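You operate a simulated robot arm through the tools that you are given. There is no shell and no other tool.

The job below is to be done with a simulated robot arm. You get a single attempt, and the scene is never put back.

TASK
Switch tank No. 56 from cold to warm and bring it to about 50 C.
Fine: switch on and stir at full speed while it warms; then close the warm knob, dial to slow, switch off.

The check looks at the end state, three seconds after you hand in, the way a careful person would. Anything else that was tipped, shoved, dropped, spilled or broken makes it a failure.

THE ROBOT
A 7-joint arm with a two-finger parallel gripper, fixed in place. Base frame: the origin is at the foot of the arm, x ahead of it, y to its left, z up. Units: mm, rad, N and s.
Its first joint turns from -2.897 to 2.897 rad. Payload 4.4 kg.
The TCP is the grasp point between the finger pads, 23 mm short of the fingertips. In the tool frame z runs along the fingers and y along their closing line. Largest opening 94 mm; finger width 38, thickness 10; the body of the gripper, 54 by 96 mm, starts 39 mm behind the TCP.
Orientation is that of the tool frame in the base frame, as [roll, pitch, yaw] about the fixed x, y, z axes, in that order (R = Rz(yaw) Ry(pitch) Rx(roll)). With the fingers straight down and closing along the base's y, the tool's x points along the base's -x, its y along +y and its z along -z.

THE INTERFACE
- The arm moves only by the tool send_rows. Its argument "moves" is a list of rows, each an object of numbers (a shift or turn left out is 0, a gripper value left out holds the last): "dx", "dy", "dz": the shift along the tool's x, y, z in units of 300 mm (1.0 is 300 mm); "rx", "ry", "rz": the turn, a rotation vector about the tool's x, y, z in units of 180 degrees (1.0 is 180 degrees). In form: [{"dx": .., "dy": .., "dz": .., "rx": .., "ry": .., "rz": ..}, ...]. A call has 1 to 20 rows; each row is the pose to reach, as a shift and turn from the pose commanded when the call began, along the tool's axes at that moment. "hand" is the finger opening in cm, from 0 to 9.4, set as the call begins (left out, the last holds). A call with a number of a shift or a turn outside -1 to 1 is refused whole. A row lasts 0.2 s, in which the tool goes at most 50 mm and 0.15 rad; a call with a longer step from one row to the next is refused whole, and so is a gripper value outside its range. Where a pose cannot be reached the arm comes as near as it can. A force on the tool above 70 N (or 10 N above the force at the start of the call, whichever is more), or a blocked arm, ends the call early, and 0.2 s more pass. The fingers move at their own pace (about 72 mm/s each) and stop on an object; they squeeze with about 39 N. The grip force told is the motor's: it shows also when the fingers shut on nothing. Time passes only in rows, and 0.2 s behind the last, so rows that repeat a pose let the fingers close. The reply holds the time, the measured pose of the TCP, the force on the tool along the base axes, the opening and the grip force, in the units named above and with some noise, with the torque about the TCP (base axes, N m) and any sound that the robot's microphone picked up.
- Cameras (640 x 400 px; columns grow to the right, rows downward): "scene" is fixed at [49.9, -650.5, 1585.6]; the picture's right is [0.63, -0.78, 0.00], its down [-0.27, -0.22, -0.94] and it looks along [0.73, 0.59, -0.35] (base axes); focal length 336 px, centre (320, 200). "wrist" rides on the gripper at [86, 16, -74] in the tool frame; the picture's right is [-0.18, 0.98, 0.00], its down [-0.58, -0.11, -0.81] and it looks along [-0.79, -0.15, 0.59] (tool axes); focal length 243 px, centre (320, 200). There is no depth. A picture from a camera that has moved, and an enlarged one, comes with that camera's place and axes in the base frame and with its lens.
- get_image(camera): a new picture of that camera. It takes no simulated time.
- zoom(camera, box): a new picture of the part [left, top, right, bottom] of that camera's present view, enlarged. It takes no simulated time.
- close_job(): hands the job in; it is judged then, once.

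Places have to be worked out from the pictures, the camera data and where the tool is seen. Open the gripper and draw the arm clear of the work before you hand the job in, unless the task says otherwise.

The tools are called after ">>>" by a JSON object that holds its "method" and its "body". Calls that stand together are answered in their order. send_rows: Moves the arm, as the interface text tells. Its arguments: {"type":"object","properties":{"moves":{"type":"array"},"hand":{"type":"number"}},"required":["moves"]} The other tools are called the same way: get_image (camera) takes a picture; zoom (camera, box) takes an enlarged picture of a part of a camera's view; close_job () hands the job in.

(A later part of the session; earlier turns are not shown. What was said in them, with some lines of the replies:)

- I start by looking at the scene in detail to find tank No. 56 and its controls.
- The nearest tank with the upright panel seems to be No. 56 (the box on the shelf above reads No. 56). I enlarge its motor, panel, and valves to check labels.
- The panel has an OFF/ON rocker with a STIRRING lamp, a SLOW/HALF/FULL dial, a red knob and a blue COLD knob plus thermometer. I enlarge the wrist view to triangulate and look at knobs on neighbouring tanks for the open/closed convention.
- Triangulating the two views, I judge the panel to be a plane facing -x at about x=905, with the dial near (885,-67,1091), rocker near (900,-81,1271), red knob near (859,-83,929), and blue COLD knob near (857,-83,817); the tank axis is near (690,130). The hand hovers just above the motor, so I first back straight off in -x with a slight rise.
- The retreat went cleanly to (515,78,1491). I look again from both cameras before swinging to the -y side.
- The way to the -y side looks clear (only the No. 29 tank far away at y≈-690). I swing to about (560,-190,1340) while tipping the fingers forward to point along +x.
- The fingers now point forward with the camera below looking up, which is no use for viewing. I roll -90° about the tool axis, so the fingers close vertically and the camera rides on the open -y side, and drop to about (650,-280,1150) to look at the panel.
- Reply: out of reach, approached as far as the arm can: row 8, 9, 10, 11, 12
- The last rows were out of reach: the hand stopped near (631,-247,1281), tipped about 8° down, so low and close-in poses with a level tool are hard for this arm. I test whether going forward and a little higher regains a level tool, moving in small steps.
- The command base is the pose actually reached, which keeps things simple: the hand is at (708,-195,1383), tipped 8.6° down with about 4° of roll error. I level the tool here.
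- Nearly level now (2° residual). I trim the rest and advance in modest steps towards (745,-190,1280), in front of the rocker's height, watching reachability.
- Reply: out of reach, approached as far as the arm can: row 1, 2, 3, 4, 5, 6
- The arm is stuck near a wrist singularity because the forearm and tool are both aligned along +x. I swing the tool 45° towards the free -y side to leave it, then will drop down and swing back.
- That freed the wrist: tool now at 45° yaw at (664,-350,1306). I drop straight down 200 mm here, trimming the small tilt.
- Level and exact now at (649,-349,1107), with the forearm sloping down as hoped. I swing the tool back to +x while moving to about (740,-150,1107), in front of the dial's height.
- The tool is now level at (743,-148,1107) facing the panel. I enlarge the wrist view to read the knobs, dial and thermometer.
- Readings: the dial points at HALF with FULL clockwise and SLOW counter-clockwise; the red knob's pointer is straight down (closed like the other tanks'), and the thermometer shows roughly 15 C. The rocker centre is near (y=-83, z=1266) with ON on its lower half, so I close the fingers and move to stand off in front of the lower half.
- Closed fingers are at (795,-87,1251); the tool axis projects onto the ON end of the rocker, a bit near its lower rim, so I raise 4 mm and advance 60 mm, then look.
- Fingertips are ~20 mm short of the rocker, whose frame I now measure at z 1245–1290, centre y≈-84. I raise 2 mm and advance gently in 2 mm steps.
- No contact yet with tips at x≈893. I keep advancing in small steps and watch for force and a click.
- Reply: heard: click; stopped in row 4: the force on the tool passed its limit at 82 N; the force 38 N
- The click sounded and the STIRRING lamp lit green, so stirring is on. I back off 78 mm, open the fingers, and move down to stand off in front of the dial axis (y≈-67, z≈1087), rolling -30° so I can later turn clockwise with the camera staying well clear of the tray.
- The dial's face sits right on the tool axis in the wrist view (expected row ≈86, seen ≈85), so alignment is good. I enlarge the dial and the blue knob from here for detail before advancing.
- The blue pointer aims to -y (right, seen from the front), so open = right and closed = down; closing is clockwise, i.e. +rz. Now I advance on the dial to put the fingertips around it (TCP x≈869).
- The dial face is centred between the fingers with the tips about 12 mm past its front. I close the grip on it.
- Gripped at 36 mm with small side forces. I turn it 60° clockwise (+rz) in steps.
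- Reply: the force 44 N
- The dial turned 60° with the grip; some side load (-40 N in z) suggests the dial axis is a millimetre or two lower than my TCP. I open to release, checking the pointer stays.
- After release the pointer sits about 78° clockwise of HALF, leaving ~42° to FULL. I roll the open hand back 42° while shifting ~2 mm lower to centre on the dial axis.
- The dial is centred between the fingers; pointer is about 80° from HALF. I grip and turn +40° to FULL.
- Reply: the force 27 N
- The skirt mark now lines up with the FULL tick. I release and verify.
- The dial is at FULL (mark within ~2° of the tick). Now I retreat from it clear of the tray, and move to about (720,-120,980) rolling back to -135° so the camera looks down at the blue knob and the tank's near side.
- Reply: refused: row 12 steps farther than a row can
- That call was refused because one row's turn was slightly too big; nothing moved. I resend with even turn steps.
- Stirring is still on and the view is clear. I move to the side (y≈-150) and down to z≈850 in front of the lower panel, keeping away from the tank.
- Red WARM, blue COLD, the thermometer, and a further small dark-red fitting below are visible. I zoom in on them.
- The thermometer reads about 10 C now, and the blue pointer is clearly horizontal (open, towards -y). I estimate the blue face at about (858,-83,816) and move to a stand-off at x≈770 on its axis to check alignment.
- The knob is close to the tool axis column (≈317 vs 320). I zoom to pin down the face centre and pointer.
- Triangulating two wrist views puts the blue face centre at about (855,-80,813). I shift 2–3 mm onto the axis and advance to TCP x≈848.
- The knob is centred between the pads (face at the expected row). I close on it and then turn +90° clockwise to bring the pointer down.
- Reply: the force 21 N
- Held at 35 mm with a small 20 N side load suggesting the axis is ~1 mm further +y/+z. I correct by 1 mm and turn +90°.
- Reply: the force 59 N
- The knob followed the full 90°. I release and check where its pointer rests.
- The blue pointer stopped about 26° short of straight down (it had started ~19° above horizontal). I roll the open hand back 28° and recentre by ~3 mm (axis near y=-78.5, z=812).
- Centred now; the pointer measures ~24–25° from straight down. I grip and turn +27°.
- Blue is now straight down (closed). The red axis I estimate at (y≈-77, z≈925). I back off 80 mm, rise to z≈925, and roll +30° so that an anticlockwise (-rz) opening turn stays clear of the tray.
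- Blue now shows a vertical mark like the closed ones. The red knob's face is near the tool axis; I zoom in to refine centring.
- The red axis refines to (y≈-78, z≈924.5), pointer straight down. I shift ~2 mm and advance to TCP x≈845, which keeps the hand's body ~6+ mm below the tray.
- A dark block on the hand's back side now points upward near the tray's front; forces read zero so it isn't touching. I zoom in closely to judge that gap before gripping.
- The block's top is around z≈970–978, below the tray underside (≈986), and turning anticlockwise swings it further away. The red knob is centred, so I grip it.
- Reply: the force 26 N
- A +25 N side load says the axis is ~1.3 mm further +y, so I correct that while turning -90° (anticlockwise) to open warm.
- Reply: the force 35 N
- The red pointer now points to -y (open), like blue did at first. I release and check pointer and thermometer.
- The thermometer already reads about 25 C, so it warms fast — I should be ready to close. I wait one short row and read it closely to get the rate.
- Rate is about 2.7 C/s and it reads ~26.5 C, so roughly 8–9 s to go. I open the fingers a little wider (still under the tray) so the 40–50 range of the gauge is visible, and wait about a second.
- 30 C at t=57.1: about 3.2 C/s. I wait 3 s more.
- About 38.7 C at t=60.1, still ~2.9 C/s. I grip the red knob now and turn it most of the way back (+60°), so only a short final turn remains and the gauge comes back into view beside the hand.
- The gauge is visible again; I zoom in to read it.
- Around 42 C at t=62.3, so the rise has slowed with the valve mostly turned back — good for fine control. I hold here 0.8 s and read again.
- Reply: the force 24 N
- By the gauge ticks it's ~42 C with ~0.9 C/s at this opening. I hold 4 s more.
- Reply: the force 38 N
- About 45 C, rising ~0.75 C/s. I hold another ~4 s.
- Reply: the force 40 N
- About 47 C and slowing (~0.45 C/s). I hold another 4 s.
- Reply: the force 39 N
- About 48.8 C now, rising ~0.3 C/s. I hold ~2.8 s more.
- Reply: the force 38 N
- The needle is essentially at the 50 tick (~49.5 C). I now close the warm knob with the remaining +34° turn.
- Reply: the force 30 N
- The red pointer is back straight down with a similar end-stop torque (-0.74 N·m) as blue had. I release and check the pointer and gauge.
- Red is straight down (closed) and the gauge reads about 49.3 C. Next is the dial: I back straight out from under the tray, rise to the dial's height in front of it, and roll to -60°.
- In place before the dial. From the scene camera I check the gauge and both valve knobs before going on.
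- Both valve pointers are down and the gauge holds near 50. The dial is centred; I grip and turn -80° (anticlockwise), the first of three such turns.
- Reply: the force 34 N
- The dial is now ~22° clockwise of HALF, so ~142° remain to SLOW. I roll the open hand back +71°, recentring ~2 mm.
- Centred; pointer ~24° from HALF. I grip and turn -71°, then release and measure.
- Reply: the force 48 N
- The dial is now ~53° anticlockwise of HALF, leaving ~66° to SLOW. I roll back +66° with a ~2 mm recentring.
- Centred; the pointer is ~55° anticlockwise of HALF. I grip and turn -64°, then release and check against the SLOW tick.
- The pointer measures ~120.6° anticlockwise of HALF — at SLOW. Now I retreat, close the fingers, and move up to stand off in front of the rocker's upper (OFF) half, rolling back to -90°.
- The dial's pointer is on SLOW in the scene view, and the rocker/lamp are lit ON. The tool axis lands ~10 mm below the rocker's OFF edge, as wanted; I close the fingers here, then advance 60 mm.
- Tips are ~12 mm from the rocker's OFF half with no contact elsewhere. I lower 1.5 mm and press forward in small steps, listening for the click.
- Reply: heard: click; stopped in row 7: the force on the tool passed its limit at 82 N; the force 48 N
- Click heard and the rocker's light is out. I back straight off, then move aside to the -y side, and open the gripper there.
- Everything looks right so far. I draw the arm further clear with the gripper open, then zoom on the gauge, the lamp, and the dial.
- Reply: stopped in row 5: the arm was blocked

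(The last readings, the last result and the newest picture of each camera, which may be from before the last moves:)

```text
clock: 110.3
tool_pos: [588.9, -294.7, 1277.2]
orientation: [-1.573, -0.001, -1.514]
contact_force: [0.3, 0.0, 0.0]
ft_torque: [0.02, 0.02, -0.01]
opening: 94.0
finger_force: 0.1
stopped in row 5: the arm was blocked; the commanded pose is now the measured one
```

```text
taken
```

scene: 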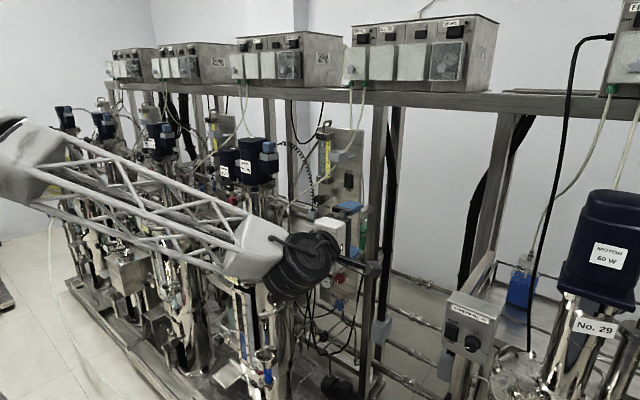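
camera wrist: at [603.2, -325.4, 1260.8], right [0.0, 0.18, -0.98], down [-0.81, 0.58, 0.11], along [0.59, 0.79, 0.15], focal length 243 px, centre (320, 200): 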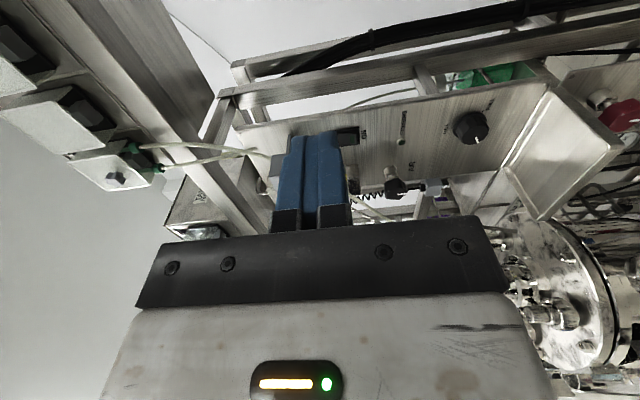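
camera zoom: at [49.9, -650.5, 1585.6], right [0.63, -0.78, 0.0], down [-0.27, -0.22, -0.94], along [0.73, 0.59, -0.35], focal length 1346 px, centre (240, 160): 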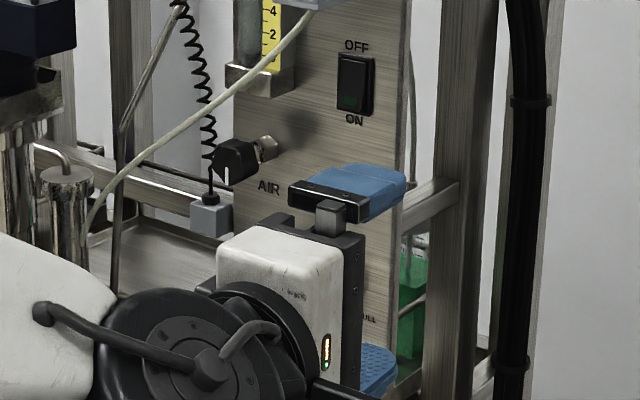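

The last row reported the arm blocked (likely a joint limit as it folded in; forces on the tool are zero). The gauge needle sits on 50. I check the wrist view before any further move.

>>> {"method": "get_image", "body": {"camera": "wrist"}}

>>> {"method": "zoom", "body": {"camera": "wrist", "box": [250, 20, 640, 240]}}

>>> {"method": "zoom", "body": {"camera": "scene", "box": [0, 90, 340, 320]}}

```text
taken
camera wrist: at [518.7, -385.8, 1261.6], right [-0.01, 0.18, -0.98], down [-0.84, 0.53, 0.11], along [0.55, 0.82, 0.15], focal length 243 px, centre (320, 200)
```

wrist: 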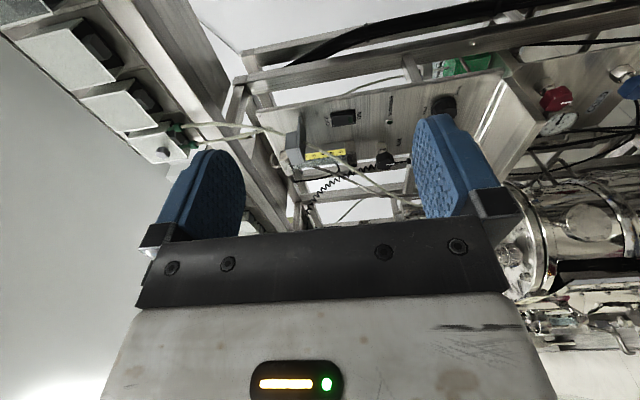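

```text
1.64 times, centred on (445, 130) of wrist
camera zoom: at [518.7, -385.8, 1261.6], right [-0.01, 0.18, -0.98], down [-0.84, 0.53, 0.11], along [0.55, 0.82, 0.15], focal length 398 px, centre (115, 315)
```

zoom: 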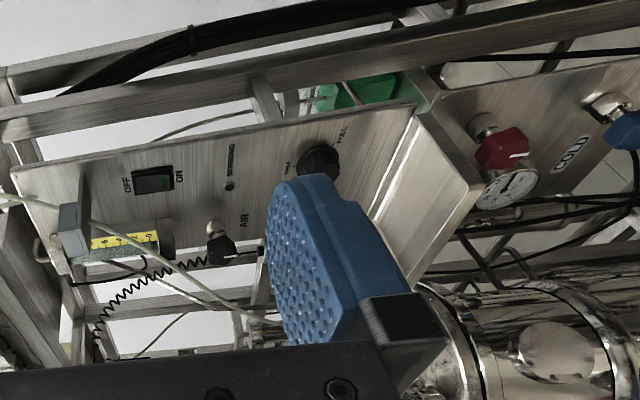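

```text
1.74 times, centred on (170, 205) of scene
camera zoom: at [49.9, -650.5, 1585.6], right [0.63, -0.78, 0.0], down [-0.27, -0.22, -0.94], along [0.73, 0.59, -0.35], focal length 585 px, centre (581, 191)
```

zoom: 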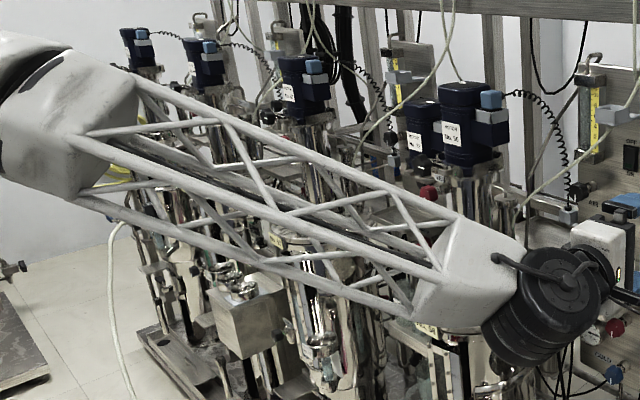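

The STIRRING lamp is dark, the rocker shows OFF, and both knobs are down. I take a last close look at the gauge and the dial from this side.

>>> {"method": "zoom", "body": {"camera": "wrist", "box": [530, 80, 600, 150]}}

>>> {"method": "zoom", "body": {"camera": "wrist", "box": [310, 70, 480, 190]}}

```text
5.71 times, centred on (565, 115) of wrist
camera zoom: at [518.7, -385.8, 1261.6], right [-0.01, 0.18, -0.98], down [-0.84, 0.53, 0.11], along [0.55, 0.82, 0.15], focal length 1386 px, centre (-1080, 686)
```

zoom: 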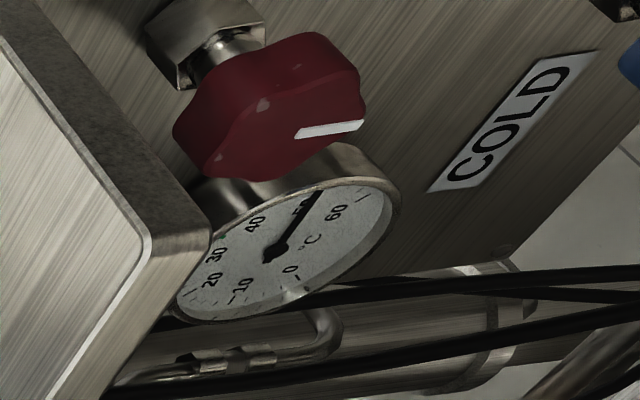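

```text
3.33 times, centred on (395, 130) of wrist
camera zoom: at [518.7, -385.8, 1261.6], right [-0.01, 0.18, -0.98], down [-0.84, 0.53, 0.11], along [0.55, 0.82, 0.15], focal length 809 px, centre (70, 433)
```

zoom: 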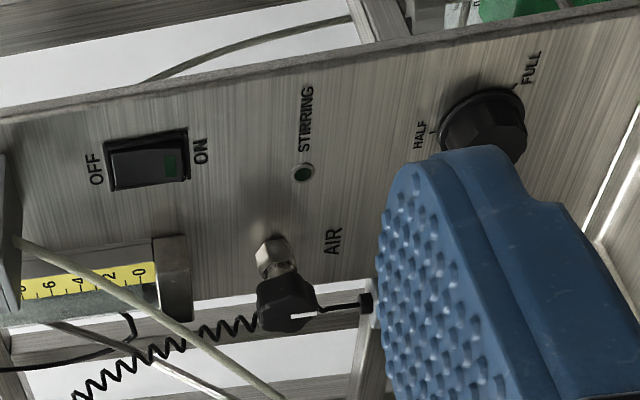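

The gauge sits at about 50 C, both valves are closed, the dial was last seen on SLOW, the rocker and lamp are off, and the open gripper is about 300 mm clear of the panel. I hand the job in.

>>> {"method": "close_job", "body": {}}

```text
The job is handed in.
```

Tank No. 56 is switched from cold to warm and reads about 50 C on its gauge. I've handed the job in, but no result came back.

- **Cold knob:** closed; its pointer is straight down.
- **Warming:** I switched the stirrer on and dialled it to FULL, then opened the warm knob. The gauge went from about 10 C to 50 C in roughly half a minute.
- **Warm knob:** closed; its pointer is straight down like the other closed knobs. The gauge held at about 50 C until hand-in, roughly 30 s later.
- **Dial:** on SLOW.
- **Stirrer switch:** off; it clicked and the STIRRING lamp went dark.

The gripper is open and about 300 mm clear of the panel. On the final retreat the last step stopped early with "the arm was blocked". The tool felt no force, so I think a joint limit stopped it. The pictures showed nothing moved or touched.
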